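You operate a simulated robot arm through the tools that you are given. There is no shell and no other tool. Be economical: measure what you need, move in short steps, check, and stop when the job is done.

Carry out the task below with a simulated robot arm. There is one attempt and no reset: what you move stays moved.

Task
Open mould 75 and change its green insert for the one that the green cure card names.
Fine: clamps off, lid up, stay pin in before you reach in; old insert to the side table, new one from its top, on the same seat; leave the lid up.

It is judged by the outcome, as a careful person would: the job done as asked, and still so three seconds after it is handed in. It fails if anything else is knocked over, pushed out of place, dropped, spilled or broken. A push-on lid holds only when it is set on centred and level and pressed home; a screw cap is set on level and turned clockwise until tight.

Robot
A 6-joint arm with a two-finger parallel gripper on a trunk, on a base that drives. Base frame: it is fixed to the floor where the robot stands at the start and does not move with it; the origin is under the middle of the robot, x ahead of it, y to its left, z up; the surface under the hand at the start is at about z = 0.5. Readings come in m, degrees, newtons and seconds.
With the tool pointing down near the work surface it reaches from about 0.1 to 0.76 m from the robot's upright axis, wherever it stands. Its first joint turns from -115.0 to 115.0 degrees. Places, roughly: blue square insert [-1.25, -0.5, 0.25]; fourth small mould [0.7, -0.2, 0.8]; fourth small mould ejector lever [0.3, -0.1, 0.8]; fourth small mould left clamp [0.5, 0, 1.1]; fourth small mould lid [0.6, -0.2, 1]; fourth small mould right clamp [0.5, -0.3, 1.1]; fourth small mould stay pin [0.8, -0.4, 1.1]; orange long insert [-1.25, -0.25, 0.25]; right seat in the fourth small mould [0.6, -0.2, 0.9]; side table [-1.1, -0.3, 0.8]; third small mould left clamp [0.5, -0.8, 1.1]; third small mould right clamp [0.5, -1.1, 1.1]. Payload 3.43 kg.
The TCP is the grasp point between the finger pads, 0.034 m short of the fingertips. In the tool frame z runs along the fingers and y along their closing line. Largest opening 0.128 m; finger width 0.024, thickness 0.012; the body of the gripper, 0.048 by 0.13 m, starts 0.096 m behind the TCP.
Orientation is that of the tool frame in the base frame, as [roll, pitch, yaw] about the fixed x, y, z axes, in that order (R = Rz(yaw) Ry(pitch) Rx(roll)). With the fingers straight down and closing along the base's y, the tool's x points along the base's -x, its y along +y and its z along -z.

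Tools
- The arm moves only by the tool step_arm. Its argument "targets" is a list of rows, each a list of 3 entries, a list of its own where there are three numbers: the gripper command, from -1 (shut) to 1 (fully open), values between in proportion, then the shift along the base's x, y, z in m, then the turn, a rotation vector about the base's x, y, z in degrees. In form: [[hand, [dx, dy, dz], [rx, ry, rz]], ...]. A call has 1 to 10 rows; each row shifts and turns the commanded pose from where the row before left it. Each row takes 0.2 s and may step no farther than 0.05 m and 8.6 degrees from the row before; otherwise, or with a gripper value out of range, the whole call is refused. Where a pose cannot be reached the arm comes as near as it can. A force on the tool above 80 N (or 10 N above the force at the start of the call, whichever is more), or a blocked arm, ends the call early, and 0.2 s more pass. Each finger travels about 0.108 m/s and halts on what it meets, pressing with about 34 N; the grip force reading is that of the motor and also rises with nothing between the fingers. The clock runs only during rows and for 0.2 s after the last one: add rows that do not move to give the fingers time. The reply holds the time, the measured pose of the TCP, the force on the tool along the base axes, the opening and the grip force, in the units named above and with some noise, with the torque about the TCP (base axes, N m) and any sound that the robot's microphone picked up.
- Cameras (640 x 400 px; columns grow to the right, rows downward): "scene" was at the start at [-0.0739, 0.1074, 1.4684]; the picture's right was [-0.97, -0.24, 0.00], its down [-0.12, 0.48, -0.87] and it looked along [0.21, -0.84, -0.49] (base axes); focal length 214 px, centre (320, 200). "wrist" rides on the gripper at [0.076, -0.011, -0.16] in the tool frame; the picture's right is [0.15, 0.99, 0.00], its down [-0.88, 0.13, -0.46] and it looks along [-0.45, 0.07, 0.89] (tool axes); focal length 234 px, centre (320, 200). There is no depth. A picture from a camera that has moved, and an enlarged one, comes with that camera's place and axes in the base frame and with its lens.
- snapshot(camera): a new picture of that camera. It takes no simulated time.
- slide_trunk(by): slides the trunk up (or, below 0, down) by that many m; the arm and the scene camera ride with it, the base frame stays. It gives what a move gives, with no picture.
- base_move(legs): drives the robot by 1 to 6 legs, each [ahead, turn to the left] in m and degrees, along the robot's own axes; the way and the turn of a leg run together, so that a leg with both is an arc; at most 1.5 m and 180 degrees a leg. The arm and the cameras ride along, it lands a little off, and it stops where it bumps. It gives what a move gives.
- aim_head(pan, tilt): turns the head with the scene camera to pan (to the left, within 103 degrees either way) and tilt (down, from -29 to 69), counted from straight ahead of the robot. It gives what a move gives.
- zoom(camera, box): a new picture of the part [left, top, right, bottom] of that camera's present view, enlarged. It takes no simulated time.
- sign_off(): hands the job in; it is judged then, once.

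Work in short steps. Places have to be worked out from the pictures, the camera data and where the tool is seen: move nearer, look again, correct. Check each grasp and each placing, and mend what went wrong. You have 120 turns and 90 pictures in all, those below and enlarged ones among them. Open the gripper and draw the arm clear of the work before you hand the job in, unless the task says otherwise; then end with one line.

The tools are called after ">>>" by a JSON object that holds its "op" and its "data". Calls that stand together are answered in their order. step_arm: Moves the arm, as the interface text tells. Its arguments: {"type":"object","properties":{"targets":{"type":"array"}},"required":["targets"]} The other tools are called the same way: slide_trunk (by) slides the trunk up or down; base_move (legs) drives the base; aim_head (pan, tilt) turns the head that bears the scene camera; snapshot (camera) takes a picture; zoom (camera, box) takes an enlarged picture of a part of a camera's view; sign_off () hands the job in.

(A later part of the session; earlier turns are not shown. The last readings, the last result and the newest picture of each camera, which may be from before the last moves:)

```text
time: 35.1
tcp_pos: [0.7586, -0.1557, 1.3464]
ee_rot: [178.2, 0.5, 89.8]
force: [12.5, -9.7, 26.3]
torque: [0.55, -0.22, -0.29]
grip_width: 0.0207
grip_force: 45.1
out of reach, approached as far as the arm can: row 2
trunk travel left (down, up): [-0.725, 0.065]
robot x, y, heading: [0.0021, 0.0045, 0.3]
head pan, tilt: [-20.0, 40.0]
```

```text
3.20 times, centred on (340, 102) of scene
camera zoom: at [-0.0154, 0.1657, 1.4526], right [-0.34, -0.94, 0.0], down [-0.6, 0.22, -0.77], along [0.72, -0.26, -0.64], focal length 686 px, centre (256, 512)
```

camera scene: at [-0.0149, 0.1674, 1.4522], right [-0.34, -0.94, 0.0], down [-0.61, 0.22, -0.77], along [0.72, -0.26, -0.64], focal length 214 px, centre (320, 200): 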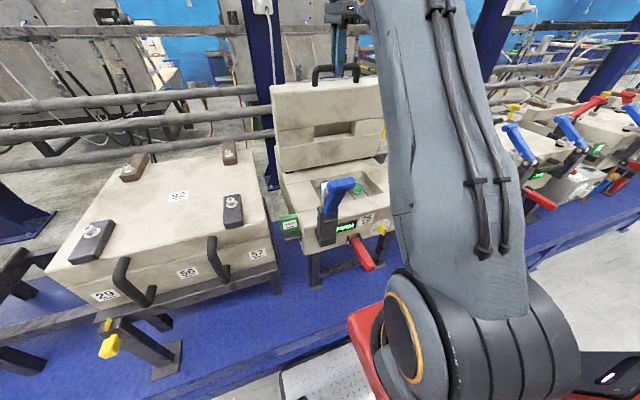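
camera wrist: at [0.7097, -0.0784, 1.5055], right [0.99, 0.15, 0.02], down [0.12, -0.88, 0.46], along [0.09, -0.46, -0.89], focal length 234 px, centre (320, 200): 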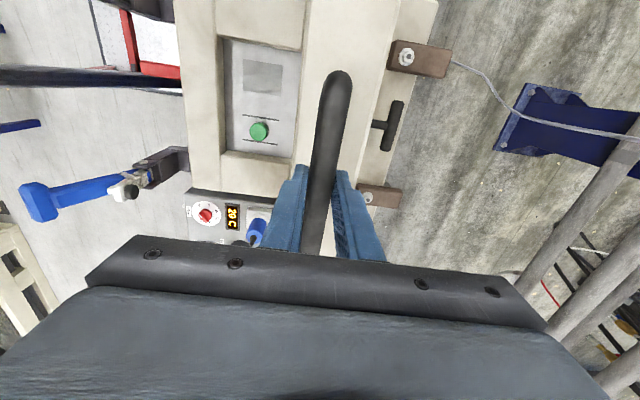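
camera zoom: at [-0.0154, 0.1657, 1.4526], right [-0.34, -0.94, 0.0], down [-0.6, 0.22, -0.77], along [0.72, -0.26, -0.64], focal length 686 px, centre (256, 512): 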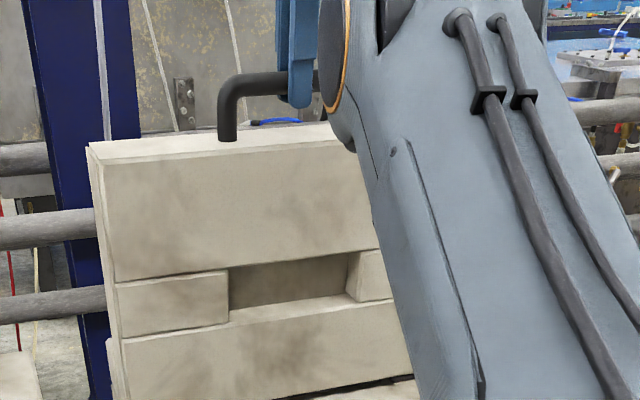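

Vertical tool is at its reach limit. I tilt the hand (body back toward the robot) to gain reach and move on a bit.

>>> {"op": "step_arm", "data": {"targets": [[-1, [0, 0, 0], [0, -8.5, 0]], [-1, [0, 0, 0], [0, -8.5, 0]], [-1, [0.015, 0, 0], [0, -8.5, 0]], [-1, [0.02, 0, -0.001], [0, -4, 0]]]}}

>>> {"op": "snapshot", "data": {"camera": "wrist"}}

>>> {"op": "snapshot", "data": {"camera": "scene"}}

```text
time: 35.5
tcp_pos: [0.7626, -0.1567, 1.3503]
ee_rot: [174.5, 0.8, 89.9]
force: [-15.6, 0.1, 9.1]
torque: [-0.62, 0.5, -0.55]
grip_width: 0.0206
grip_force: 45.4
trunk travel left (down, up): [-0.725, 0.065]
robot x, y, heading: [-0.004, 0.0002, -0.0]
head pan, tilt: [-20.0, 40.0]
stopped in row 1: the force on the tool passed its limit at 97 N (the readings are from after the stop); the commanded pose is now the measured one
```

```text
51 pictures are left
camera wrist: at [0.736, -0.0778, 1.5073], right [0.98, 0.15, 0.09], down [0.08, -0.87, 0.48], along [0.15, -0.46, -0.87], focal length 234 px, centre (320, 200)
```

wrist: 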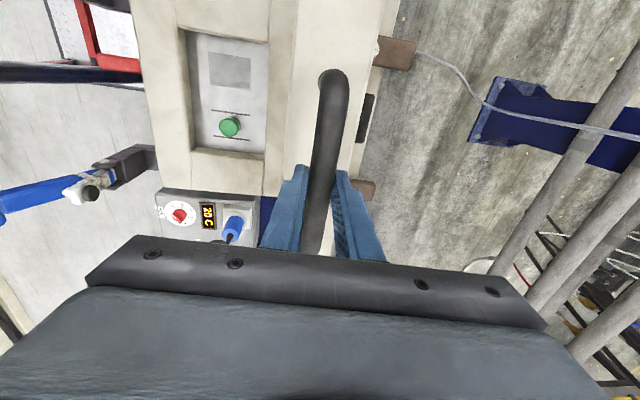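

```text
50 pictures are left
camera scene: at [-0.0181, 0.1666, 1.4523], right [-0.34, -0.94, 0.0], down [-0.6, 0.22, -0.77], along [0.72, -0.26, -0.64], focal length 214 px, centre (320, 200)
```

scene: 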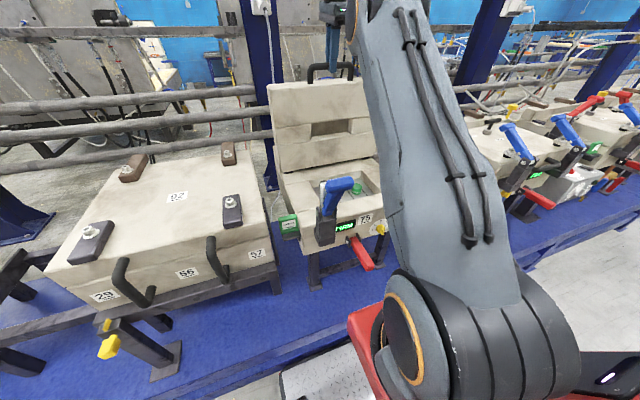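

The stop came from a jump at the reach edge; commanded pose is reset now. I retry with smaller tilts.

>>> {"op": "step_arm", "data": {"targets": [[-1, [0.002, 0, 0], [0, -4, 0]], [-1, [0.004, 0, 0], [0, -4, 0]], [-1, [0.006, 0, 0], [0, -4, 0]], [-1, [0.008, 0, 0], [0, -4, 0]], [-1, [0.008, 0, 0], [0, -4, 0]]]}}

```text
time: 36.2
tcp_pos: [0.7613, -0.1563, 1.35]
ee_rot: [166.2, 0.3, 89.7]
force: [-45.7, 8.2, 16.3]
torque: [0.04, 0.71, -0.13]
grip_width: 0.0208
grip_force: 45.1
trunk travel left (down, up): [-0.725, 0.065]
robot x, y, heading: [0.001, -0.0017, 0.2]
head pan, tilt: [-20.0, 40.0]
stopped in row 3: the force on the tool passed its limit at 82 N (the readings are from after the stop); the commanded pose is now the measured one
```

The lid no longer moves at x≈0.762: that is its stop. I open the fingers slightly, still straddling the bar, to see whether the lid stays up by itself.

>>> {"op": "step_arm", "data": {"targets": [[-0.4, [0, 0, 0], [0, 0, 0]], [-0.4, [0, 0, 0], [0, 0, 0]], [-0.3, [0, 0, 0], [0, 0, 0]], [-0.3, [0, 0, 0], [0, 0, 0]]]}}

>>> {"op": "snapshot", "data": {"camera": "wrist"}}

```text
time: 37.2
tcp_pos: [0.7666, -0.1577, 1.3464]
ee_rot: [166.3, 0.4, 89.8]
force: [-0.1, 1.0, 0.2]
torque: [0.0, -0.02, -0.01]
grip_width: 0.0447
grip_force: 0.1
trunk travel left (down, up): [-0.725, 0.065]
robot x, y, heading: [0.0026, 0.0012, 0.1]
head pan, tilt: [-20.0, 40.0]
```

```text
49 pictures are left
camera wrist: at [0.7183, -0.0795, 1.4971], right [0.96, 0.14, 0.23], down [0.01, -0.88, 0.48], along [0.27, -0.46, -0.85], focal length 234 px, centre (320, 200)
```

wrist: 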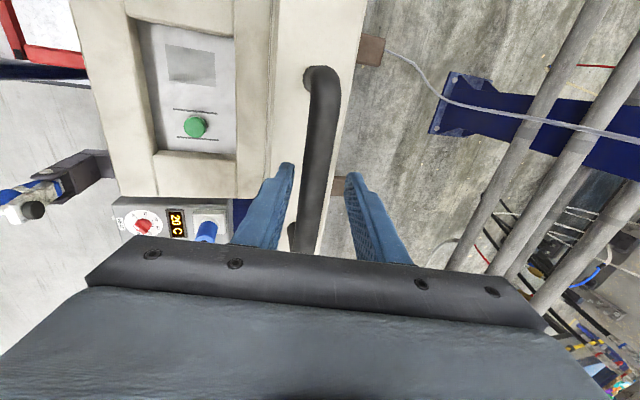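

The lid stays with no force on the fingers. I withdraw upward along the tool axis and back, then look for the stay pin.

>>> {"op": "step_arm", "data": {"targets": [[-0.3, [-0.008, 0, 0.032], [0, 0, 0]], [-0.3, [-0.01, 0, 0.04], [0, 0, 0]], [-0.3, [-0.04, 0, 0.02], [0, 4, 0]], [-0.3, [-0.045, -0.01, 0.0], [0, 4, 0]], [-0.3, [-0.045, -0.02, 0], [0, 5.7, 0]], [-0.3, [-0.04, -0.03, 0], [0, 0, 0]]]}}

>>> {"op": "snapshot", "data": {"camera": "scene"}}

```text
time: 38.6
tcp_pos: [0.576, -0.2177, 1.4394]
ee_rot: [-180.0, 0.6, 89.9]
force: [0.5, 0.4, -1.1]
torque: [-0.04, 0.04, 0.0]
grip_width: 0.0446
grip_force: 0.0
trunk travel left (down, up): [-0.725, 0.065]
robot x, y, heading: [0.0016, -0.0021, 0.0]
head pan, tilt: [-20.0, 40.0]
```

```text
48 pictures are left
camera scene: at [-0.0153, 0.1667, 1.4522], right [-0.34, -0.94, 0.0], down [-0.6, 0.22, -0.77], along [0.72, -0.26, -0.64], focal length 214 px, centre (320, 200)
```

scene: 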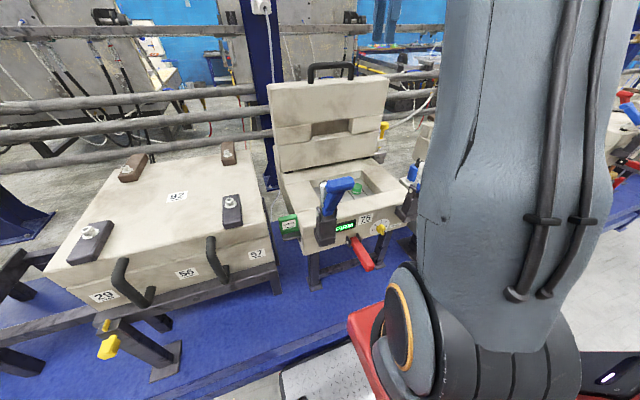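

The lid holds. The stay pin seems to be at about (0.82,-0.44,1.07), beyond reach from here; I look closely with the wrist camera first.

>>> {"op": "step_arm", "data": {"targets": [[-0.3, [0.01, -0.04, -0.02], [0, 0, 0]], [-0.3, [0.01, -0.04, -0.02], [0, 0, 0]], [-0.3, [0, -0.02, -0.02], [0, 0, 0]]]}}

>>> {"op": "snapshot", "data": {"camera": "wrist"}}

```text
time: 39.4
tcp_pos: [0.5987, -0.3173, 1.3796]
ee_rot: [-180.0, 0.5, 89.9]
force: [-0.3, 0.6, -0.1]
torque: [0.0, -0.03, -0.02]
grip_width: 0.0448
grip_force: 0.0
trunk travel left (down, up): [-0.725, 0.065]
robot x, y, heading: [0.0051, -0.001, 0.2]
head pan, tilt: [-20.0, 40.0]
```

```text
47 pictures are left
camera wrist: at [0.5875, -0.2397, 1.5379], right [0.99, 0.14, 0.0], down [0.13, -0.88, 0.46], along [0.07, -0.46, -0.89], focal length 234 px, centre (320, 200)
```

wrist: 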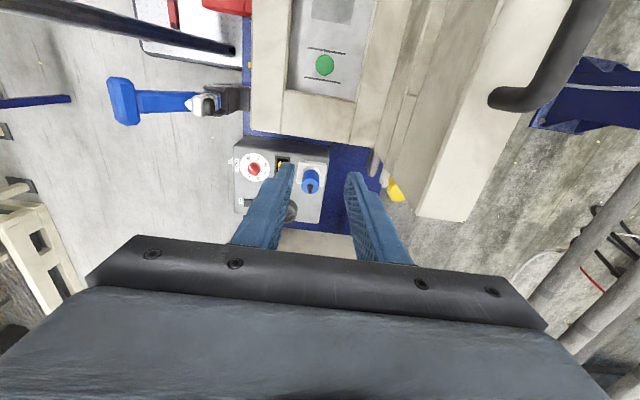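

>>> {"op": "zoom", "data": {"camera": "wrist", "box": [330, 120, 490, 220]}}

>>> {"op": "zoom", "data": {"camera": "scene", "box": [360, 100, 440, 150]}}

```text
4.00 times, centred on (410, 170) of wrist
camera zoom: at [0.5875, -0.2397, 1.5379], right [0.99, 0.14, 0.0], down [0.13, -0.88, 0.46], along [0.07, -0.46, -0.89], focal length 937 px, centre (-40, 320)
```

zoom: 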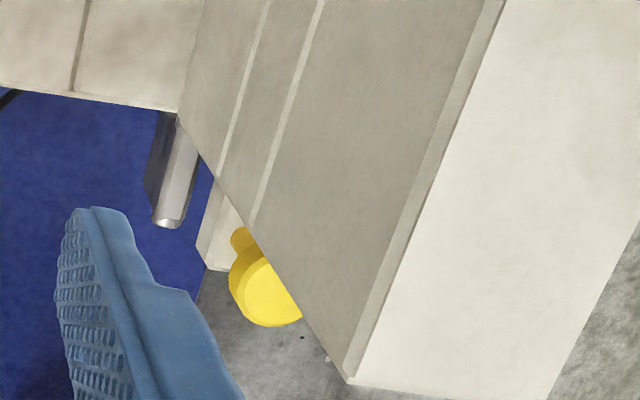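

```text
8.00 times, centred on (400, 125) of scene
camera zoom: at [-0.0159, 0.1663, 1.4523], right [-0.34, -0.94, 0.0], down [-0.6, 0.22, -0.77], along [0.72, -0.26, -0.64], focal length 1716 px, centre (-320, 800)
```

zoom: 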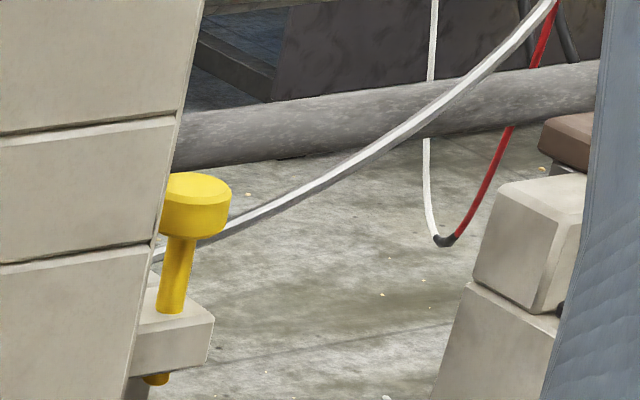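

The pin stands vertically in a block at the rear right, about (0.775,-0.42), knob at z≈1.1, shank exposed above the block. It's out of reach, so I tuck the arm and drive about 0.42 m to the right.

>>> {"op": "step_arm", "data": {"targets": [[-0.3, [-0.045, 0, 0.015], [0, 0, 0]], [-0.3, [-0.045, 0, 0.015], [0, 0, 0]], [-0.3, [-0.045, 0, 0.015], [0, 0, 0]], [-0.3, [-0.045, 0, 0.015], [0, 0, 0]], [-0.3, [-0.045, 0, 0.015], [0, 0, 0]], [-0.3, [-0.045, 0, 0.015], [0, 0, 0]]]}}

>>> {"op": "base_move", "data": {"legs": [[-0.25, 0], [0, -90], [0.42, 0], [0, 90]]}}

>>> {"op": "aim_head", "data": {"pan": 0, "tilt": 35}}

>>> {"op": "snapshot", "data": {"camera": "scene"}}

```text
time: 40.8
tcp_pos: [0.3252, -0.3163, 1.4651]
ee_rot: [-180.0, 0.5, 90.0]
force: [1.2, -1.0, 0.2]
torque: [0.05, 0.09, 0.0]
grip_width: 0.0448
grip_force: 0.0
trunk travel left (down, up): [-0.725, 0.065]
robot x, y, heading: [-0.0029, 0.0031, 0.1]
head pan, tilt: [-20.0, 40.0]
```

```text
time: 52.6
tcp_pos: [0.0624, -0.7405, 1.4644]
ee_rot: [179.9, 0.5, 89.8]
force: [-0.5, 0.0, 0.5]
torque: [0.05, -0.02, -0.02]
grip_width: 0.045
grip_force: 0.1
trunk travel left (down, up): [-0.725, 0.065]
robot x, y, heading: [-0.2582, -0.4201, 0.1]
head pan, tilt: [-20.0, 40.0]
```

```text
time: 53.4
tcp_pos: [0.0616, -0.7405, 1.4641]
ee_rot: [179.8, 0.5, 89.9]
force: [-1.0, -0.5, -0.3]
torque: [-0.02, -0.01, -0.01]
grip_width: 0.0449
grip_force: 0.0
trunk travel left (down, up): [-0.725, 0.065]
robot x, y, heading: [-0.2617, -0.425, 0.4]
head pan, tilt: [0.0, 35.0]
```

```text
44 pictures are left
camera scene: at [-0.2714, -0.2275, 1.4598], right [0.0, -1.0, 0.0], down [-0.57, 0.0, -0.82], along [0.82, 0.0, -0.57], focal length 214 px, centre (320, 200)
```

scene: 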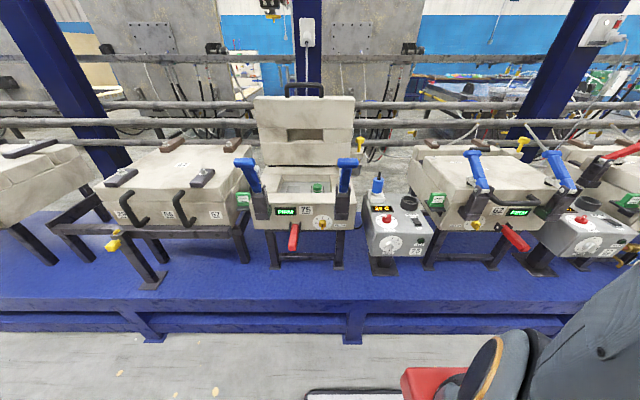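

The lid is holding, clamps open. I drive ahead 0.3 m and look at the pin area.

>>> {"op": "base_move", "data": {"legs": [[0.31, 0]]}}

>>> {"op": "snapshot", "data": {"camera": "scene"}}

```text
time: 55.4
tcp_pos: [0.3263, -0.7396, 1.4655]
ee_rot: [179.9, 0.5, 89.6]
force: [-0.2, -0.7, 0.0]
torque: [0.01, 0.0, -0.01]
grip_width: 0.0447
grip_force: 0.0
trunk travel left (down, up): [-0.725, 0.065]
robot x, y, heading: [0.0059, -0.4266, -0.5]
head pan, tilt: [0.0, 35.0]
stopped in leg 1: the robot was blocked; the commanded pose is now the measured one
```

```text
43 pictures are left
camera scene: at [-0.0034, -0.2244, 1.4598], right [-0.01, -1.0, 0.0], down [-0.57, 0.0, -0.82], along [0.82, 0.0, -0.57], focal length 214 px, centre (320, 200)
```

scene: 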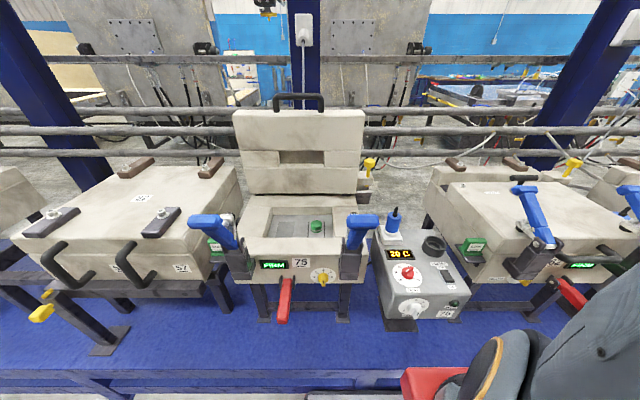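

The bench blocks at x≈0.006; so the pin is about 0.77 away, at the reach edge. I zoom in on the pin.

>>> {"op": "zoom", "data": {"camera": "scene", "box": [330, 140, 426, 200]}}

>>> {"op": "zoom", "data": {"camera": "scene", "box": [220, 190, 380, 290]}}

```text
6.67 times, centred on (378, 170) of scene
camera zoom: at [-0.0034, -0.2244, 1.4598], right [-0.01, -1.0, 0.0], down [-0.57, 0.0, -0.82], along [0.82, 0.0, -0.57], focal length 1430 px, centre (-67, 400)
```

zoom: 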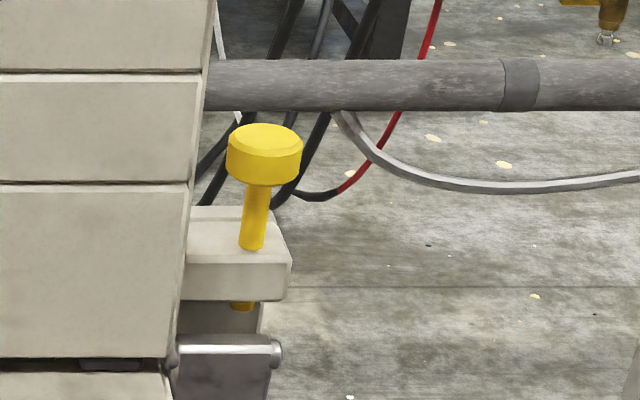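

```text
4.00 times, centred on (300, 240) of scene
camera zoom: at [-0.0034, -0.2244, 1.4598], right [-0.01, -1.0, 0.0], down [-0.57, 0.0, -0.82], along [0.82, 0.0, -0.57], focal length 858 px, centre (400, 40)
```

zoom: 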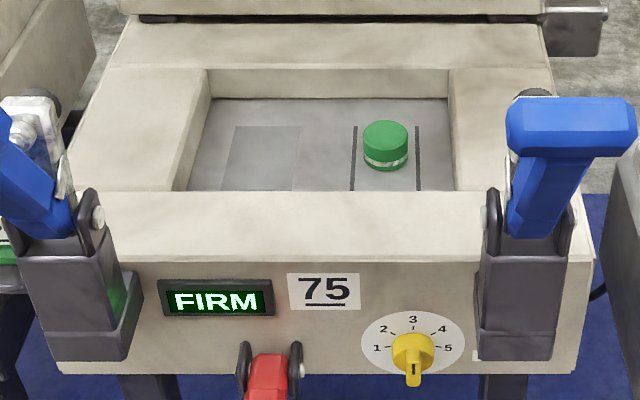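

The pin's exposed shank is ~45 mm above the block, knob top at about (0.78,-0.423,1.10). I'll push it down with closed fingertips; first I turn the hand so the wrist camera is away from the lid (yaw −90°).

>>> {"op": "step_arm", "data": {"targets": [[-1, [0.0112, 0.0155, -0.003], [0, 0, 8.6]], [-1, [0.0112, 0.0155, -0.003], [0, 0, 8.6]], [-1, [0.0112, 0.0155, -0.003], [0, 0, 8.6]], [-1, [0.0112, 0.0155, -0.003], [0, 0, 8.6]], [-1, [0.0112, 0.0155, -0.003], [0, 0, 8.6]], [-1, [0.0112, 0.0155, -0.003], [0, 0, 8.6]], [-1, [0.0112, 0.0155, -0.003], [0, 0, 8.6]], [-1, [0.0112, 0.0155, -0.003], [0, 0, 8.6]], [-1, [0.0112, 0.0155, -0.003], [0, 0, 8.6]], [-1, [0.0112, 0.0155, -0.003], [0, 0, 8.6]]]}}

>>> {"op": "step_arm", "data": {"targets": [[-1, [0.0112, 0.0155, -0.003], [0, 0, 8.6]], [-1, [0.0112, 0.0155, -0.003], [0, 0, 8.6]], [-1, [0.0112, 0.0155, -0.003], [0, 0, 8.6]], [-1, [0.0112, 0.0155, -0.003], [0, 0, 8.6]], [-1, [0.0112, 0.0155, -0.003], [0, 0, 8.6]], [-1, [0.0112, 0.0155, -0.003], [0, 0, 8.6]], [-1, [0.0112, 0.0155, -0.003], [0, 0, 8.6]], [-1, [0.0112, 0.015, -0.003], [0, 0, 8.6]], [-1, [0.0112, 0.0135, -0.003], [0, 0, 8.6]], [-1, [0.0112, 0.013, -0.003], [0, 0, 8.6]]]}}

```text
time: 57.6
tcp_pos: [0.4391, -0.5844, 1.4339]
ee_rot: [179.9, 0.6, 175.7]
force: [-0.3, -0.2, 0.1]
torque: [-0.01, 0.03, -0.01]
grip_width: 0.0
grip_force: 33.8
trunk travel left (down, up): [-0.725, 0.065]
robot x, y, heading: [0.0005, -0.4194, -0.3]
head pan, tilt: [0.0, 35.0]
```

```text
time: 59.8
tcp_pos: [0.5503, -0.4336, 1.4051]
ee_rot: [179.9, 0.6, -98.3]
force: [-0.7, -1.3, -0.2]
torque: [0.01, -0.06, -0.01]
grip_width: 0.0
grip_force: 33.1
trunk travel left (down, up): [-0.725, 0.065]
robot x, y, heading: [0.0071, -0.4219, -0.1]
head pan, tilt: [0.0, 35.0]
```

Now I finish the turn, tilt the fingers 20° forward and come over the knob.

>>> {"op": "step_arm", "data": {"targets": [[-1, [0.03, 0, -0.035], [0, 0, 8.3]], [-1, [0.03, 0, -0.035], [0, -6, 0]], [-1, [0.03, 0, -0.035], [0, -7, 0]], [-1, [0.03, 0, -0.035], [0, -7, 0]], [-1, [0.033, 0, -0.035], [0, 0, 0]], [-1, [0.033, 0, -0.034], [0, 0, 0]], [-1, [0.03, 0, -0.03], [0, 0, 0]]]}}

>>> {"op": "zoom", "data": {"camera": "scene", "box": [310, 100, 438, 180]}}

>>> {"op": "snapshot", "data": {"camera": "wrist"}}

```text
time: 61.4
tcp_pos: [0.7663, -0.4343, 1.1701]
ee_rot: [-160.0, 0.6, -89.9]
force: [-0.9, 1.2, 1.9]
torque: [0.0, -0.05, 0.0]
grip_width: 0.0001
grip_force: 33.3
trunk travel left (down, up): [-0.725, 0.065]
robot x, y, heading: [0.0062, -0.4212, -0.2]
head pan, tilt: [0.0, 35.0]
```

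```text
5.00 times, centred on (374, 140) of scene
camera zoom: at [-0.0038, -0.2245, 1.4598], right [-0.01, -1.0, 0.0], down [-0.57, 0.0, -0.82], along [0.82, 0.0, -0.57], focal length 1072 px, centre (50, 500)
```

zoom: 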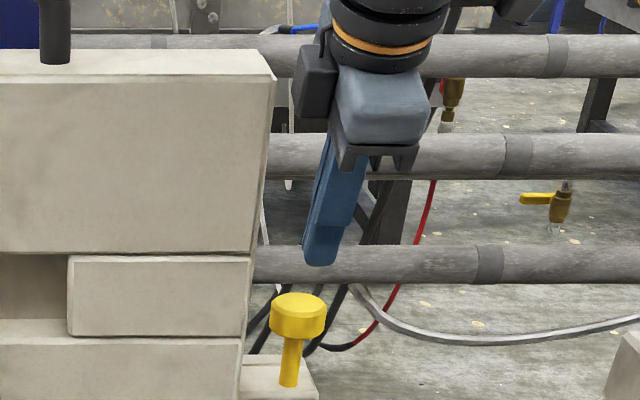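

```text
39 pictures are left
camera wrist: at [0.7225, -0.5112, 1.3226], right [-0.93, -0.14, -0.34], down [-0.28, 0.88, 0.39], along [0.24, 0.46, -0.85], focal length 234 px, centre (320, 200)
```

wrist: 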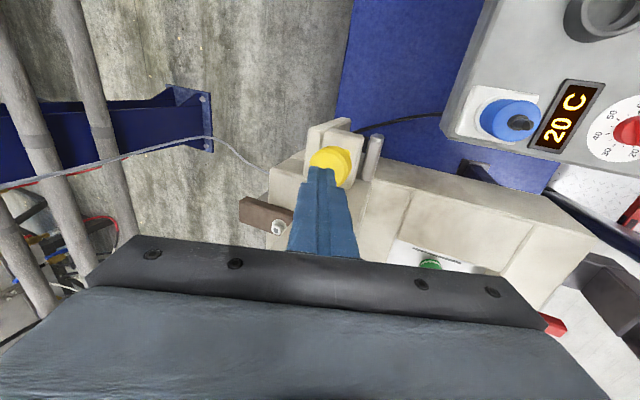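

Fingertips are nearly above the knob; I shift 6 mm toward it and press down in small steps.

>>> {"op": "step_arm", "data": {"targets": [[-1, [0.002, 0.006, 0], [0, 0, 0]], [-1, [0, 0, -0.012], [0, 0, 0]], [-1, [0, 0, -0.012], [0, 0, 0]], [-1, [0, 0, -0.012], [0, 0, 0]], [-1, [0, 0, -0.012], [0, 0, 0]]]}}

>>> {"op": "zoom", "data": {"camera": "scene", "box": [310, 100, 438, 180]}}

```text
time: 62.6
tcp_pos: [0.7675, -0.4277, 1.1184]
ee_rot: [-160.1, 0.6, -90.0]
force: [-0.6, -1.8, 0.3]
torque: [0.03, 0.0, 0.01]
grip_width: 0.0
grip_force: 32.9
trunk travel left (down, up): [-0.725, 0.065]
robot x, y, heading: [-0.0001, -0.4193, -0.6]
head pan, tilt: [0.0, 35.0]
```

```text
5.00 times, centred on (374, 140) of scene
camera zoom: at [-0.0034, -0.2244, 1.4598], right [-0.01, -1.0, 0.0], down [-0.57, 0.0, -0.82], along [0.82, 0.0, -0.57], focal length 1072 px, centre (50, 500)
```

zoom: 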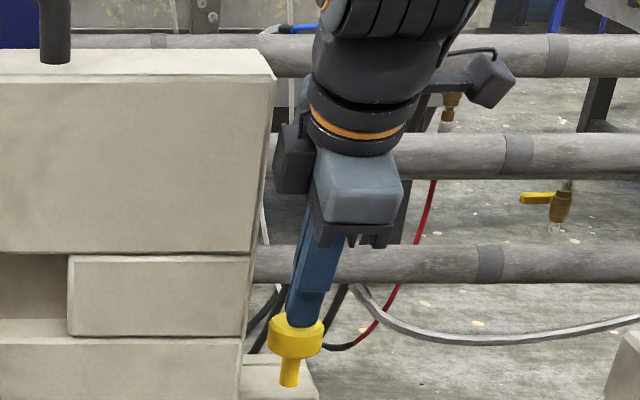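

Tips are centred over the knob and about to touch. I press on.

>>> {"op": "step_arm", "data": {"targets": [[-1, [0, 0, -0.01], [0, 0, 0]], [-1, [0, 0, -0.01], [0, 0, 0]], [-1, [0, 0, -0.01], [0, 0, 0]], [-1, [0, 0, -0.01], [0, 0, 0]]]}}

>>> {"op": "zoom", "data": {"camera": "scene", "box": [310, 100, 438, 180]}}

```text
time: 63.6
tcp_pos: [0.7688, -0.4284, 1.087]
ee_rot: [-159.4, 0.5, -89.9]
force: [-19.6, 3.3, 55.7]
torque: [-0.45, 0.56, -0.19]
grip_width: 0.0001
grip_force: 33.2
trunk travel left (down, up): [-0.725, 0.065]
robot x, y, heading: [0.0043, -0.4198, -0.3]
head pan, tilt: [0.0, 35.0]
```

```text
5.00 times, centred on (374, 140) of scene
camera zoom: at [-0.0073, -0.2242, 1.4603], right [-0.01, -1.0, 0.0], down [-0.57, 0.0, -0.82], along [0.82, 0.0, -0.57], focal length 1072 px, centre (50, 500)
```

zoom: 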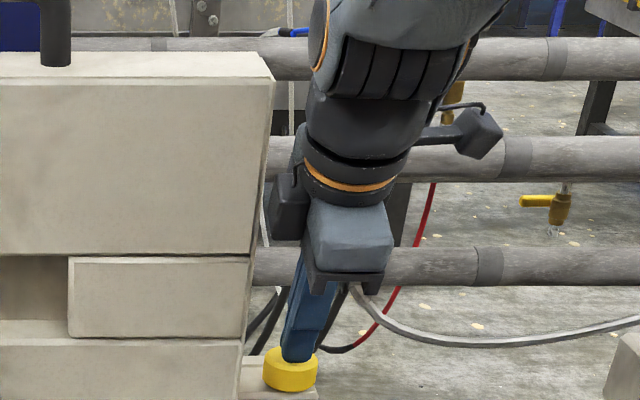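

The pin has gone down about 40 mm; force now 56 N. One more small press to be sure it is home.

>>> {"op": "step_arm", "data": {"targets": [[-1, [0, 0, -0.006], [0, 0, 0]], [-1, [0, 0, -0.006], [0, 0, 0]], [-1, [0, 0, 0], [0, 0, 0]]]}}

>>> {"op": "step_arm", "data": {"targets": [[-1, [0, 0, 0.04], [0, 0, 0]], [-1, [-0.01, -0.01, 0.045], [0, 0, 0]], [-1, [-0.03, 0, 0.03], [0, 7, 0]], [-1, [-0.04, 0, 0.03], [0, 7, 0]], [-1, [-0.04, 0, 0.03], [0, 6, 0]]]}}

>>> {"op": "zoom", "data": {"camera": "scene", "box": [330, 140, 426, 200]}}

```text
time: 64.0
tcp_pos: [0.7708, -0.4296, 1.0886]
ee_rot: [-158.8, 0.4, -89.8]
force: [-26.7, 1.0, 37.2]
torque: [-0.36, 0.8, -0.24]
grip_width: 0.0
grip_force: 33.2
trunk travel left (down, up): [-0.725, 0.065]
robot x, y, heading: [0.0065, -0.4206, -0.4]
head pan, tilt: [0.0, 35.0]
stopped in row 2: the force on the tool passed its limit at 84 N (the readings are from after the stop); the commanded pose is now the measured one
```

```text
time: 65.2
tcp_pos: [0.6525, -0.4425, 1.2589]
ee_rot: [-179.3, 0.4, -90.1]
force: [0.4, 0.2, 0.5]
torque: [0.0, 0.03, 0.01]
grip_width: 0.0
grip_force: 32.7
trunk travel left (down, up): [-0.725, 0.065]
robot x, y, heading: [0.0096, -0.4155, -0.3]
head pan, tilt: [0.0, 35.0]
```

```text
6.67 times, centred on (378, 170) of scene
camera zoom: at [-0.0031, -0.2244, 1.4598], right [-0.01, -1.0, 0.0], down [-0.57, 0.0, -0.82], along [0.82, 0.0, -0.57], focal length 1430 px, centre (-67, 400)
```

zoom: 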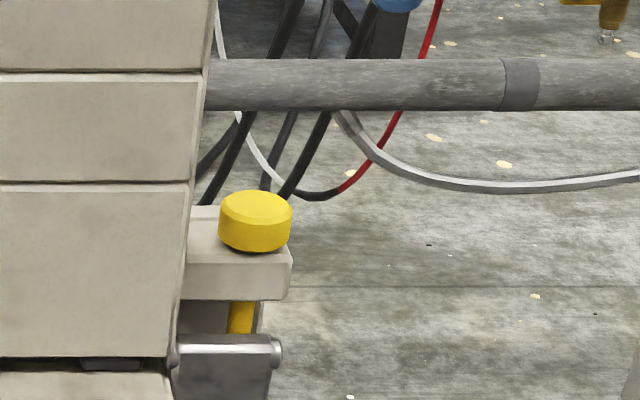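

The stay pin is fully home. Now I turn the hand to close along y and go above the green insert, estimated at (0.605,-0.21), top z≈0.93.

>>> {"op": "step_arm", "data": {"targets": [[0, [-0.015, 0, 0.01], [0, 0, -8.6]], [0, [-0.015, 0.01, 0.01], [0, 0, -8.6]], [0, [-0.015, 0.02, 0], [0, 0, -8.6]], [0, [0, 0.025, 0], [0, 0, -8.6]], [0, [0, 0.025, 0], [0, 0, -8.6]], [0, [0, 0.03, 0], [0, 0, -8.6]], [0, [0, 0.03, 0], [0, 0, -8.6]], [0, [0, 0.03, 0], [0, 0, -8.6]], [0, [0, 0.03, 0], [0, 0, -8.6]], [0, [-0.002, 0.03, 0], [0, 0, -8.6]]]}}

>>> {"op": "step_arm", "data": {"targets": [[0, [0, 0, -0.045], [0, 0, -3.9]], [0, [0, 0, -0.045], [0, 0, 0]], [0, [0, 0, -0.045], [0, 0, 0]]]}}

>>> {"op": "snapshot", "data": {"camera": "wrist"}}

```text
time: 67.5
tcp_pos: [0.6047, -0.2071, 1.2781]
ee_rot: [-179.2, 0.5, -176.2]
force: [0.1, -0.6, -0.8]
torque: [0.04, -0.01, 0.0]
grip_width: 0.0639
grip_force: 0.1
trunk travel left (down, up): [-0.725, 0.065]
robot x, y, heading: [-0.0009, -0.4248, -0.5]
head pan, tilt: [0.0, 35.0]
```

```text
time: 68.2
tcp_pos: [0.6066, -0.2114, 1.141]
ee_rot: [-179.2, 0.6, -180.0]
force: [-0.3, -0.2, 0.6]
torque: [0.01, 0.0, 0.07]
grip_width: 0.0641
grip_force: 0.2
trunk travel left (down, up): [-0.725, 0.065]
robot x, y, heading: [0.0033, -0.4173, -0.2]
head pan, tilt: [0.0, 35.0]
```

```text
35 pictures are left
camera wrist: at [0.5296, -0.2203, 1.299], right [-0.15, 0.99, -0.02], down [0.88, 0.14, 0.46], along [0.46, 0.05, -0.89], focal length 234 px, centre (320, 200)
```

wrist: 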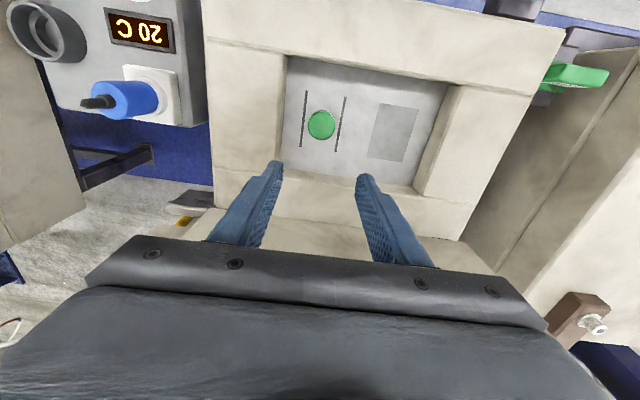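

The insert triangulates to about (0.585,-0.215), top z≈0.95, between two guide lines. I descend over it and check.

>>> {"op": "step_arm", "data": {"targets": [[0, [-0.011, -0.002, -0.045], [0.8, 0.6, 0]], [0, [-0.011, -0.002, -0.045], [0, 0, 0]], [0, [0, 0, -0.045], [0, 0, 0]], [0, [0, 0, -0.03], [0, 0, 0]]]}}

>>> {"op": "snapshot", "data": {"camera": "wrist"}}

>>> {"op": "zoom", "data": {"camera": "scene", "box": [220, 170, 380, 270]}}

```text
time: 69.2
tcp_pos: [0.5836, -0.2139, 0.977]
ee_rot: [180.0, 0.0, -180.0]
force: [0.2, -0.8, 0.7]
torque: [-0.03, -0.07, 0.0]
grip_width: 0.0639
grip_force: 0.1
trunk travel left (down, up): [-0.725, 0.065]
robot x, y, heading: [0.0047, -0.4183, -0.3]
head pan, tilt: [0.0, 35.0]
```

```text
34 pictures are left
camera wrist: at [0.5081, -0.2246, 1.1358], right [-0.15, 0.99, 0.0], down [0.88, 0.13, 0.46], along [0.45, 0.07, -0.89], focal length 234 px, centre (320, 200)
```

wrist: 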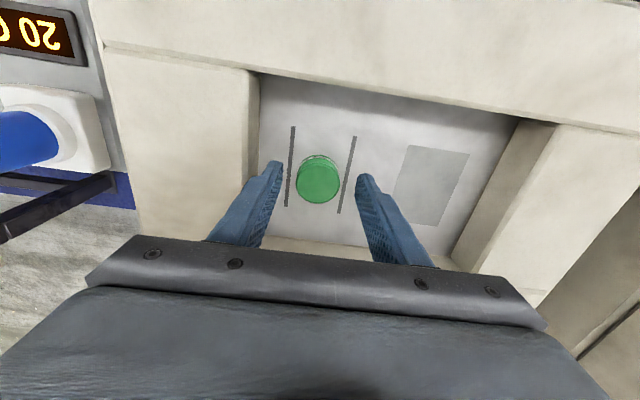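

```text
4.00 times, centred on (300, 220) of scene
camera zoom: at [-0.0038, -0.2244, 1.4598], right [-0.01, -1.0, 0.0], down [-0.57, 0.0, -0.82], along [0.82, 0.0, -0.57], focal length 858 px, centre (400, 120)
```

zoom: 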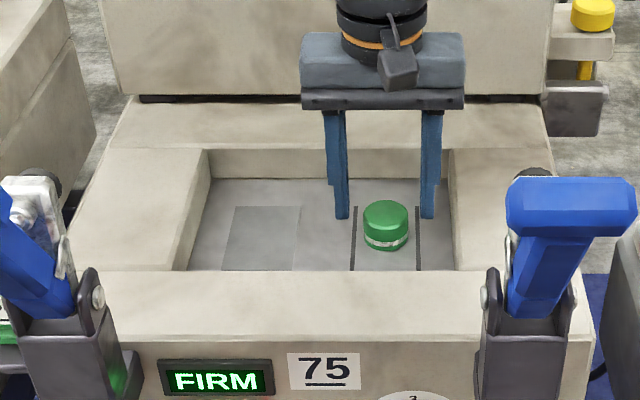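

The insert is at (0.5845,-0.214), top z≈0.947, floor about 0.92. I lower to TCP z≈0.957 and grip.

>>> {"op": "step_arm", "data": {"targets": [[0, [0, 0, -0.012], [0, 0, 0]], [0, [0, 0, -0.008], [0, 0, 0]], [-1, [0, 0, 0], [0, 0, 0]], [-1, [0, 0, 0], [0, 0, 0]]]}}

>>> {"op": "zoom", "data": {"camera": "scene", "box": [270, 190, 350, 240]}}

```text
time: 70.2
tcp_pos: [0.584, -0.2137, 0.9559]
ee_rot: [180.0, -0.1, -180.0]
force: [0.3, 0.3, 0.6]
torque: [0.03, 0.0, 0.02]
grip_width: 0.0404
grip_force: 34.1
trunk travel left (down, up): [-0.725, 0.065]
robot x, y, heading: [0.0032, -0.419, -0.3]
head pan, tilt: [0.0, 35.0]
```

```text
8.00 times, centred on (310, 215) of scene
camera zoom: at [-0.0035, -0.2244, 1.4598], right [-0.01, -1.0, 0.0], down [-0.57, 0.0, -0.82], along [0.82, 0.0, -0.57], focal length 1716 px, centre (400, 80)
```

zoom: 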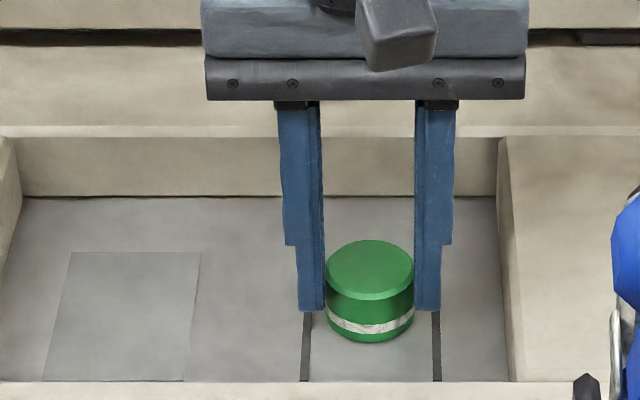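

Gripped (40 mm). I lift gently to see if it comes free.

>>> {"op": "step_arm", "data": {"targets": [[-1, [0, 0, 0.01], [0, 0, 0]], [-1, [0, 0, 0.02], [0, 0, 0]], [-1, [0, 0, 0.03], [0, 0, 0]]]}}

>>> {"op": "zoom", "data": {"camera": "scene", "box": [240, 160, 368, 240]}}

```text
time: 71.0
tcp_pos: [0.5841, -0.2132, 1.0158]
ee_rot: [180.0, -0.1, 180.0]
force: [-0.6, 0.1, -1.1]
torque: [0.01, 0.0, 0.01]
grip_width: 0.0407
grip_force: 34.3
trunk travel left (down, up): [-0.725, 0.065]
robot x, y, heading: [0.0018, -0.4227, -0.2]
head pan, tilt: [0.0, 35.0]
```

```text
5.00 times, centred on (304, 200) of scene
camera zoom: at [-0.0032, -0.2242, 1.4598], right [-0.01, -1.0, 0.0], down [-0.57, 0.0, -0.82], along [0.82, 0.0, -0.57], focal length 1072 px, centre (400, 200)
```

zoom: 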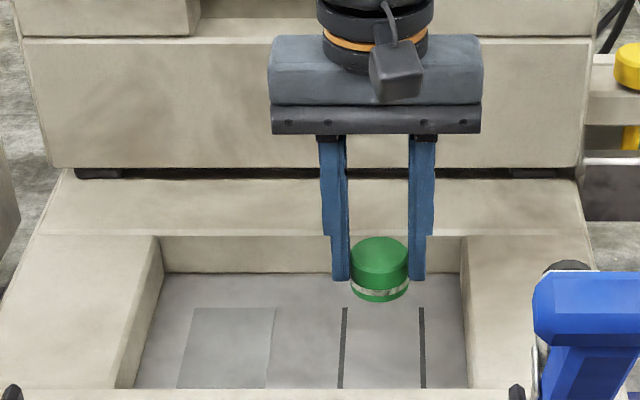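

The insert came free cleanly. I raise it, tuck the arm, back off, and turn toward the side table.

>>> {"op": "step_arm", "data": {"targets": [[-1, [0, 0, 0.045], [0, 0, 0]], [-1, [0, 0, 0.048], [0, 0, 0]], [-1, [0, 0, 0.048], [0, 0, 0]], [-1, [-0.01, -0.01, 0.045], [0, 0, 0]], [-1, [-0.02, -0.02, 0.04], [0, 0, 0]], [-1, [-0.035, -0.03, 0.015], [0, 0, 0]], [-1, [-0.035, -0.033, 0], [0, 0, 0]], [-1, [-0.035, -0.033, 0], [0, 0, 0]], [-1, [-0.035, -0.033, 0], [0, 0, 0]], [-1, [-0.035, -0.033, 0], [0, 0, 0]]]}}

>>> {"op": "base_move", "data": {"legs": [[-0.26, 0], [0, 90], [0, 90]]}}

>>> {"op": "aim_head", "data": {"pan": 0, "tilt": 45}}

>>> {"op": "snapshot", "data": {"camera": "scene"}}

```text
time: 73.2
tcp_pos: [0.3753, -0.4063, 1.2584]
ee_rot: [-180.0, -0.1, 179.9]
force: [0.2, 0.2, -1.0]
torque: [0.0, 0.04, -0.01]
grip_width: 0.0406
grip_force: 34.0
trunk travel left (down, up): [-0.725, 0.065]
robot x, y, heading: [0.0045, -0.4221, -0.6]
head pan, tilt: [0.0, 35.0]
```

```text
time: 82.9
tcp_pos: [-0.6387, -0.4447, 1.2575]
ee_rot: [-180.0, -0.1, 1.7]
force: [-0.1, 0.5, -0.8]
torque: [-0.02, 0.02, -0.01]
grip_width: 0.0406
grip_force: 34.0
trunk travel left (down, up): [-0.725, 0.065]
robot x, y, heading: [-0.271, -0.4193, -178.5]
head pan, tilt: [0.0, 35.0]
```

```text
time: 83.6
tcp_pos: [-0.6398, -0.4453, 1.258]
ee_rot: [179.9, -0.2, 1.9]
force: [0.1, -1.0, -0.3]
torque: [0.03, -0.04, -0.03]
grip_width: 0.0404
grip_force: 34.4
trunk travel left (down, up): [-0.725, 0.065]
robot x, y, heading: [-0.2695, -0.4173, -178.5]
head pan, tilt: [0.0, 45.0]
```

```text
30 pictures are left
camera scene: at [-0.2494, -0.6138, 1.445], right [-0.03, 1.0, 0.0], down [0.71, 0.02, -0.71], along [-0.71, -0.02, -0.71], focal length 214 px, centre (320, 200)
```

scene: 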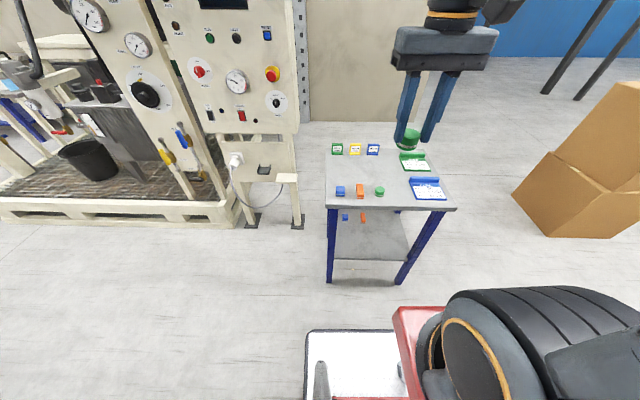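

The table is ahead as computed. I drive 0.22 m ahead and look again, zooming on the table and cards.

>>> {"op": "base_move", "data": {"legs": [[0.22, -1.5]]}}

>>> {"op": "zoom", "data": {"camera": "scene", "box": [300, 130, 492, 250]}}

```text
time: 85.3
tcp_pos: [-0.8548, -0.4383, 1.2581]
ee_rot: [180.0, 0.0, 0.2]
force: [-0.6, 0.9, -0.5]
torque: [0.0, 0.0, 0.04]
grip_width: 0.0404
grip_force: 34.2
trunk travel left (down, up): [-0.725, 0.065]
robot x, y, heading: [-0.4845, -0.4233, 180.0]
head pan, tilt: [0.0, 45.0]
```

```text
3.33 times, centred on (396, 190) of scene
camera zoom: at [-0.4701, -0.617, 1.445], right [0.0, 1.0, 0.0], down [0.71, 0.0, -0.71], along [-0.71, 0.0, -0.71], focal length 715 px, centre (67, 233)
```

zoom: 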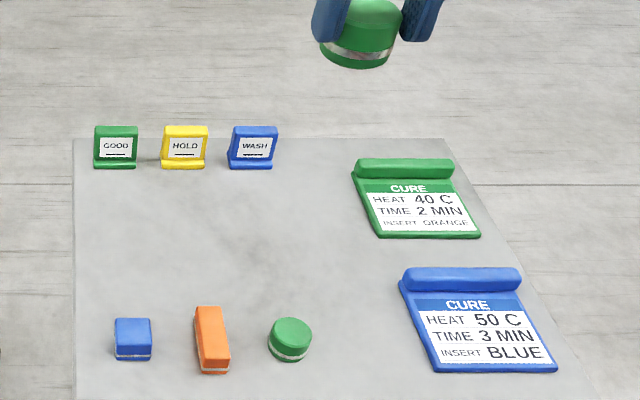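

Confirmed: the green cure card says INSERT ORANGE. I take the old green insert over a free spot behind the row, around (-1.07,-0.40).

>>> {"op": "step_arm", "data": {"targets": [[-1, [-0.036, 0.0065, -0.03], [0, 0, 0]], [-1, [-0.036, 0.0065, -0.03], [0, 0, 0]], [-1, [-0.036, 0.0065, -0.03], [0, 0, 0]], [-1, [-0.036, 0.0065, -0.03], [0, 0, 0]], [-1, [-0.036, 0.006, -0.03], [0, 0, 0]], [-1, [-0.036, 0.006, -0.03], [0, 0, 0]], [-1, [0, 0, -0.045], [0, 0, 0]], [-1, [0, 0, -0.045], [0, 0, 0]], [-1, [0, 0, -0.045], [0, 0, 0]], [-1, [0, 0, -0.025], [0, 0, 0]]]}}

>>> {"op": "zoom", "data": {"camera": "scene", "box": [300, 130, 492, 250]}}

>>> {"op": "snapshot", "data": {"camera": "wrist"}}

```text
time: 87.5
tcp_pos: [-1.0683, -0.3974, 0.9174]
ee_rot: [-180.0, 0.0, 0.2]
force: [0.8, -0.2, -1.2]
torque: [-0.02, 0.05, -0.05]
grip_width: 0.0403
grip_force: 34.3
trunk travel left (down, up): [-0.725, 0.065]
robot x, y, heading: [-0.4825, -0.4211, 179.9]
head pan, tilt: [0.0, 45.0]
```

```text
3.33 times, centred on (396, 190) of scene
camera zoom: at [-0.4702, -0.617, 1.445], right [0.0, 1.0, 0.0], down [0.71, 0.0, -0.71], along [-0.71, 0.0, -0.71], focal length 715 px, centre (67, 233)
```

zoom: 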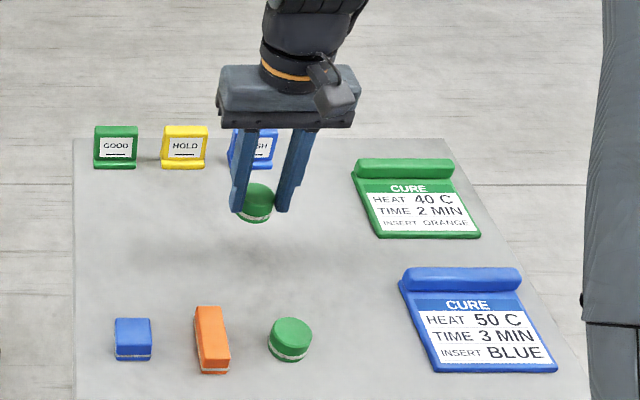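

```text
27 pictures are left
camera wrist: at [-0.9941, -0.3859, 1.077], right [0.15, -0.99, 0.0], down [-0.88, -0.13, 0.45], along [-0.45, -0.07, -0.89], focal length 234 px, centre (320, 200)
```

wrist: 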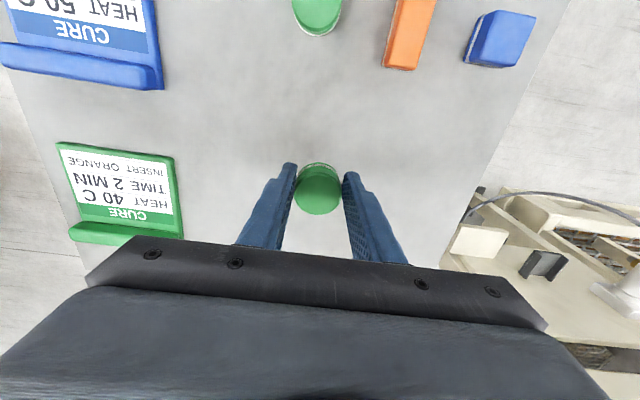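

Clear spot confirmed; the tabletop is around z 0.79. I lower in steps until the insert touches.

>>> {"op": "step_arm", "data": {"targets": [[-1, [0, 0, -0.03], [0, 0, 0]], [-1, [0, 0, -0.025], [0, 0, 0]], [-1, [0, 0, -0.008], [0, 0, 0]], [-1, [0, 0, -0.006], [0, 0, 0]], [-1, [0, 0, 0], [0, 0, 0]]]}}

>>> {"op": "zoom", "data": {"camera": "scene", "box": [340, 160, 420, 210]}}

```text
time: 88.7
tcp_pos: [-1.0713, -0.3993, 0.8495]
ee_rot: [-180.0, -0.1, 0.3]
force: [4.6, -0.7, 23.6]
torque: [-0.04, -0.13, 0.02]
grip_width: 0.0408
grip_force: 33.8
trunk travel left (down, up): [-0.725, 0.065]
robot x, y, heading: [-0.4855, -0.4189, 180.0]
head pan, tilt: [0.0, 45.0]
```

```text
8.00 times, centred on (380, 185) of scene
camera zoom: at [-0.4692, -0.6171, 1.4451], right [0.0, 1.0, 0.0], down [0.71, 0.0, -0.71], along [-0.71, 0.0, -0.71], focal length 1716 px, centre (-160, 320)
```

zoom: 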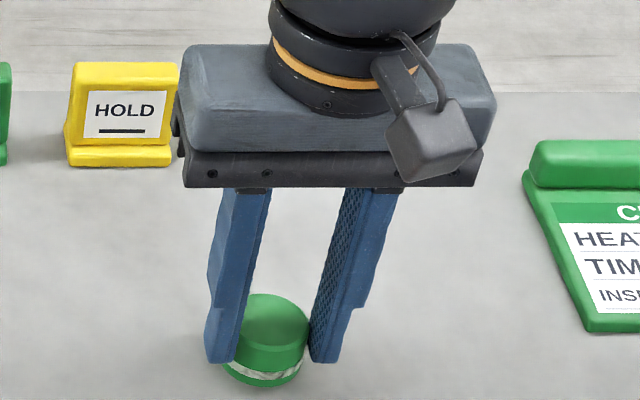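

Contact at 24 N: the old insert is on the table. I release, rise, and move over the orange insert at about (-0.937,-0.464).

>>> {"op": "step_arm", "data": {"targets": [[-0.1, [0, 0, 0.001], [0, 0, 0]], [-0.1, [0, 0, 0], [0, 0, 0]], [-0.1, [0, 0, 0.04], [0, 0, 0]], [-0.1, [0, 0, 0.045], [0, 0, 0]], [-0.1, [0.045, -0.02, 0.02], [0, 0, 0]], [-0.1, [0.045, -0.02, 0], [0, 0, 0]], [-0.1, [0.044, -0.025, 0], [0, 0, 0]], [-0.15, [0, 0, -0.02], [0, 0, 0]]]}}

>>> {"op": "zoom", "data": {"camera": "scene", "box": [300, 150, 428, 230]}}

>>> {"op": "snapshot", "data": {"camera": "wrist"}}

```text
refused: row 5 steps farther than a row can; nothing moved
```

```text
5.00 times, centred on (364, 190) of scene
camera zoom: at [-0.4692, -0.6171, 1.4451], right [0.0, 1.0, 0.0], down [0.71, 0.0, -0.71], along [-0.71, 0.0, -0.71], focal length 1072 px, centre (100, 250)
```

zoom: 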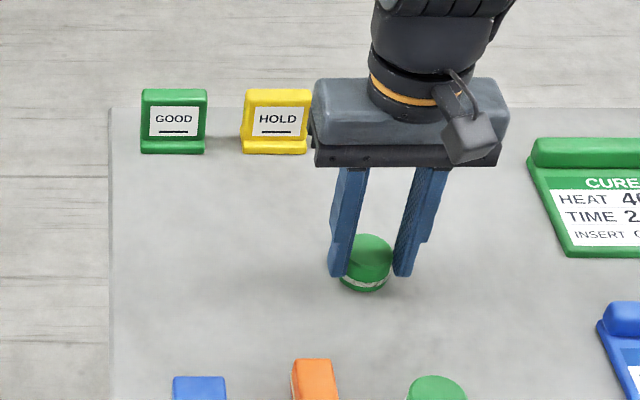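

```text
24 pictures are left
camera wrist: at [-0.9967, -0.3872, 1.0097], right [0.15, -0.99, 0.0], down [-0.88, -0.13, 0.46], along [-0.45, -0.07, -0.89], focal length 234 px, centre (320, 200)
```

wrist: 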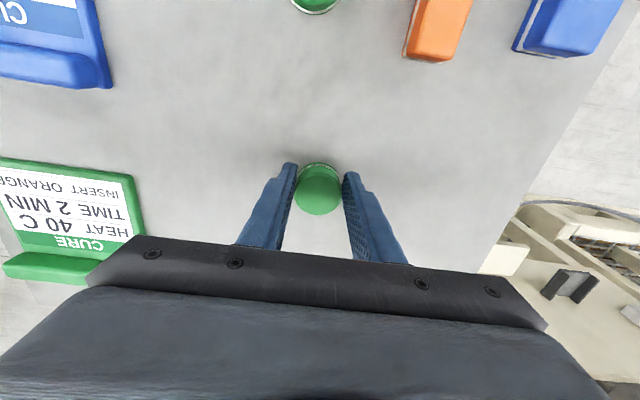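

One row was too long; I repeat it with shorter steps (pictures kept for after the move).

>>> {"op": "step_arm", "data": {"targets": [[-0.1, [0, 0, 0.001], [0, 0, 0]], [-0.1, [0, 0, 0], [0, 0, 0]], [-0.1, [0, 0, 0.04], [0, 0, 0]], [-0.1, [0, 0, 0.045], [0, 0, 0]], [-0.1, [0.035, -0.017, 0.015], [0, 0, 0]], [-0.1, [0.035, -0.017, 0.01], [0, 0, 0]], [-0.1, [0.035, -0.017, 0], [0, 0, 0]], [-0.1, [0.029, -0.014, -0.02], [0, 0, 0]]]}}

>>> {"op": "zoom", "data": {"camera": "scene", "box": [300, 130, 428, 210]}}

>>> {"op": "snapshot", "data": {"camera": "wrist"}}

```text
time: 90.5
tcp_pos: [-0.9404, -0.4653, 0.9411]
ee_rot: [180.0, -0.1, 0.3]
force: [0.2, 0.1, 0.5]
torque: [-0.04, -0.01, 0.01]
grip_width: 0.0575
grip_force: 0.0
trunk travel left (down, up): [-0.725, 0.065]
robot x, y, heading: [-0.4832, -0.423, 180.0]
head pan, tilt: [0.0, 45.0]
```

```text
5.00 times, centred on (364, 170) of scene
camera zoom: at [-0.4704, -0.6168, 1.445], right [0.0, 1.0, 0.0], down [0.71, 0.0, -0.71], along [-0.71, 0.0, -0.71], focal length 1072 px, centre (100, 350)
```

zoom: 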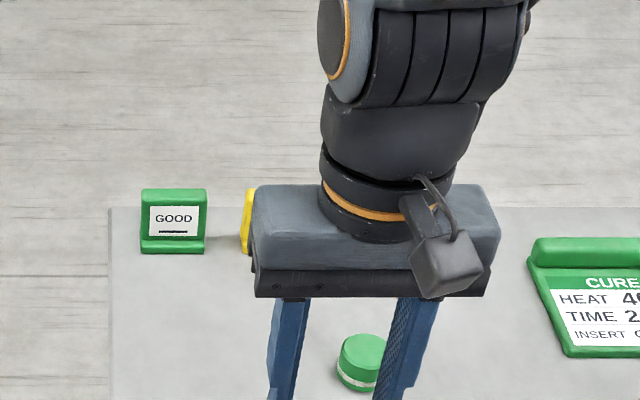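

```text
22 pictures are left
camera wrist: at [-0.8649, -0.4529, 1.1006], right [0.15, -0.99, 0.0], down [-0.88, -0.13, 0.45], along [-0.45, -0.07, -0.89], focal length 234 px, centre (320, 200)
```

wrist: 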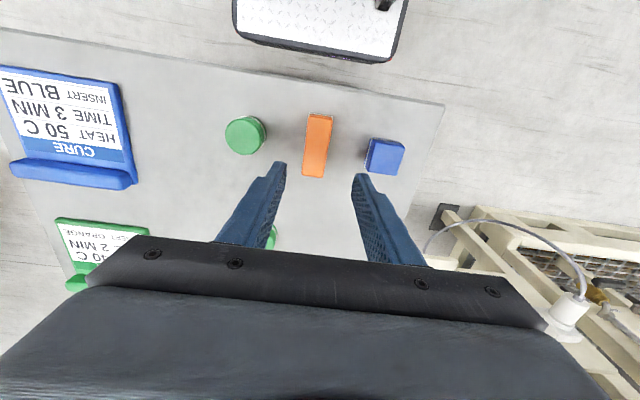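

The old insert stands well. Orange is centred at (-0.936,-0.462), long axis along x. I descend and grip it across its width.

>>> {"op": "step_arm", "data": {"targets": [[-0.1, [0.004, 0.003, -0.03], [0, 0, 0]], [-0.1, [0, 0, -0.035], [0, 0, 0]], [-0.1, [0, 0, -0.027], [0, 0, 0]], [-1, [0, 0, 0], [0, 0, 0]], [-1, [0, 0, 0], [0, 0, 0]], [-1, [0, 0, 0], [0, 0, 0]]]}}

>>> {"op": "snapshot", "data": {"camera": "wrist"}}

```text
time: 91.9
tcp_pos: [-0.9336, -0.4593, 0.848]
ee_rot: [-180.0, -0.2, 0.3]
force: [-0.8, -0.1, -0.9]
torque: [-0.01, 0.02, 0.05]
grip_width: 0.0268
grip_force: 33.4
trunk travel left (down, up): [-0.725, 0.065]
robot x, y, heading: [-0.4831, -0.4225, 180.0]
head pan, tilt: [0.0, 45.0]
```

```text
21 pictures are left
camera wrist: at [-0.8587, -0.4475, 1.0082], right [0.15, -0.99, 0.0], down [-0.88, -0.13, 0.45], along [-0.45, -0.07, -0.89], focal length 234 px, centre (320, 200)
```

wrist: 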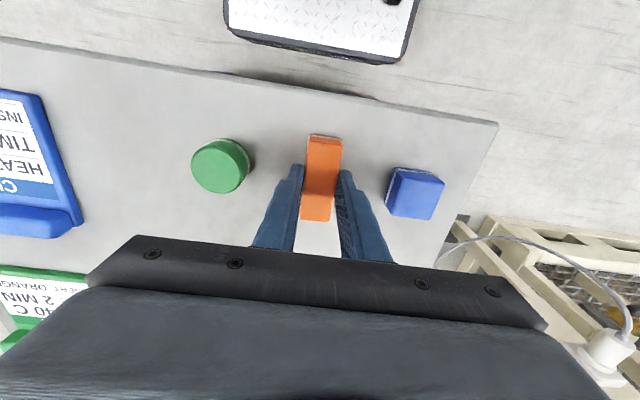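

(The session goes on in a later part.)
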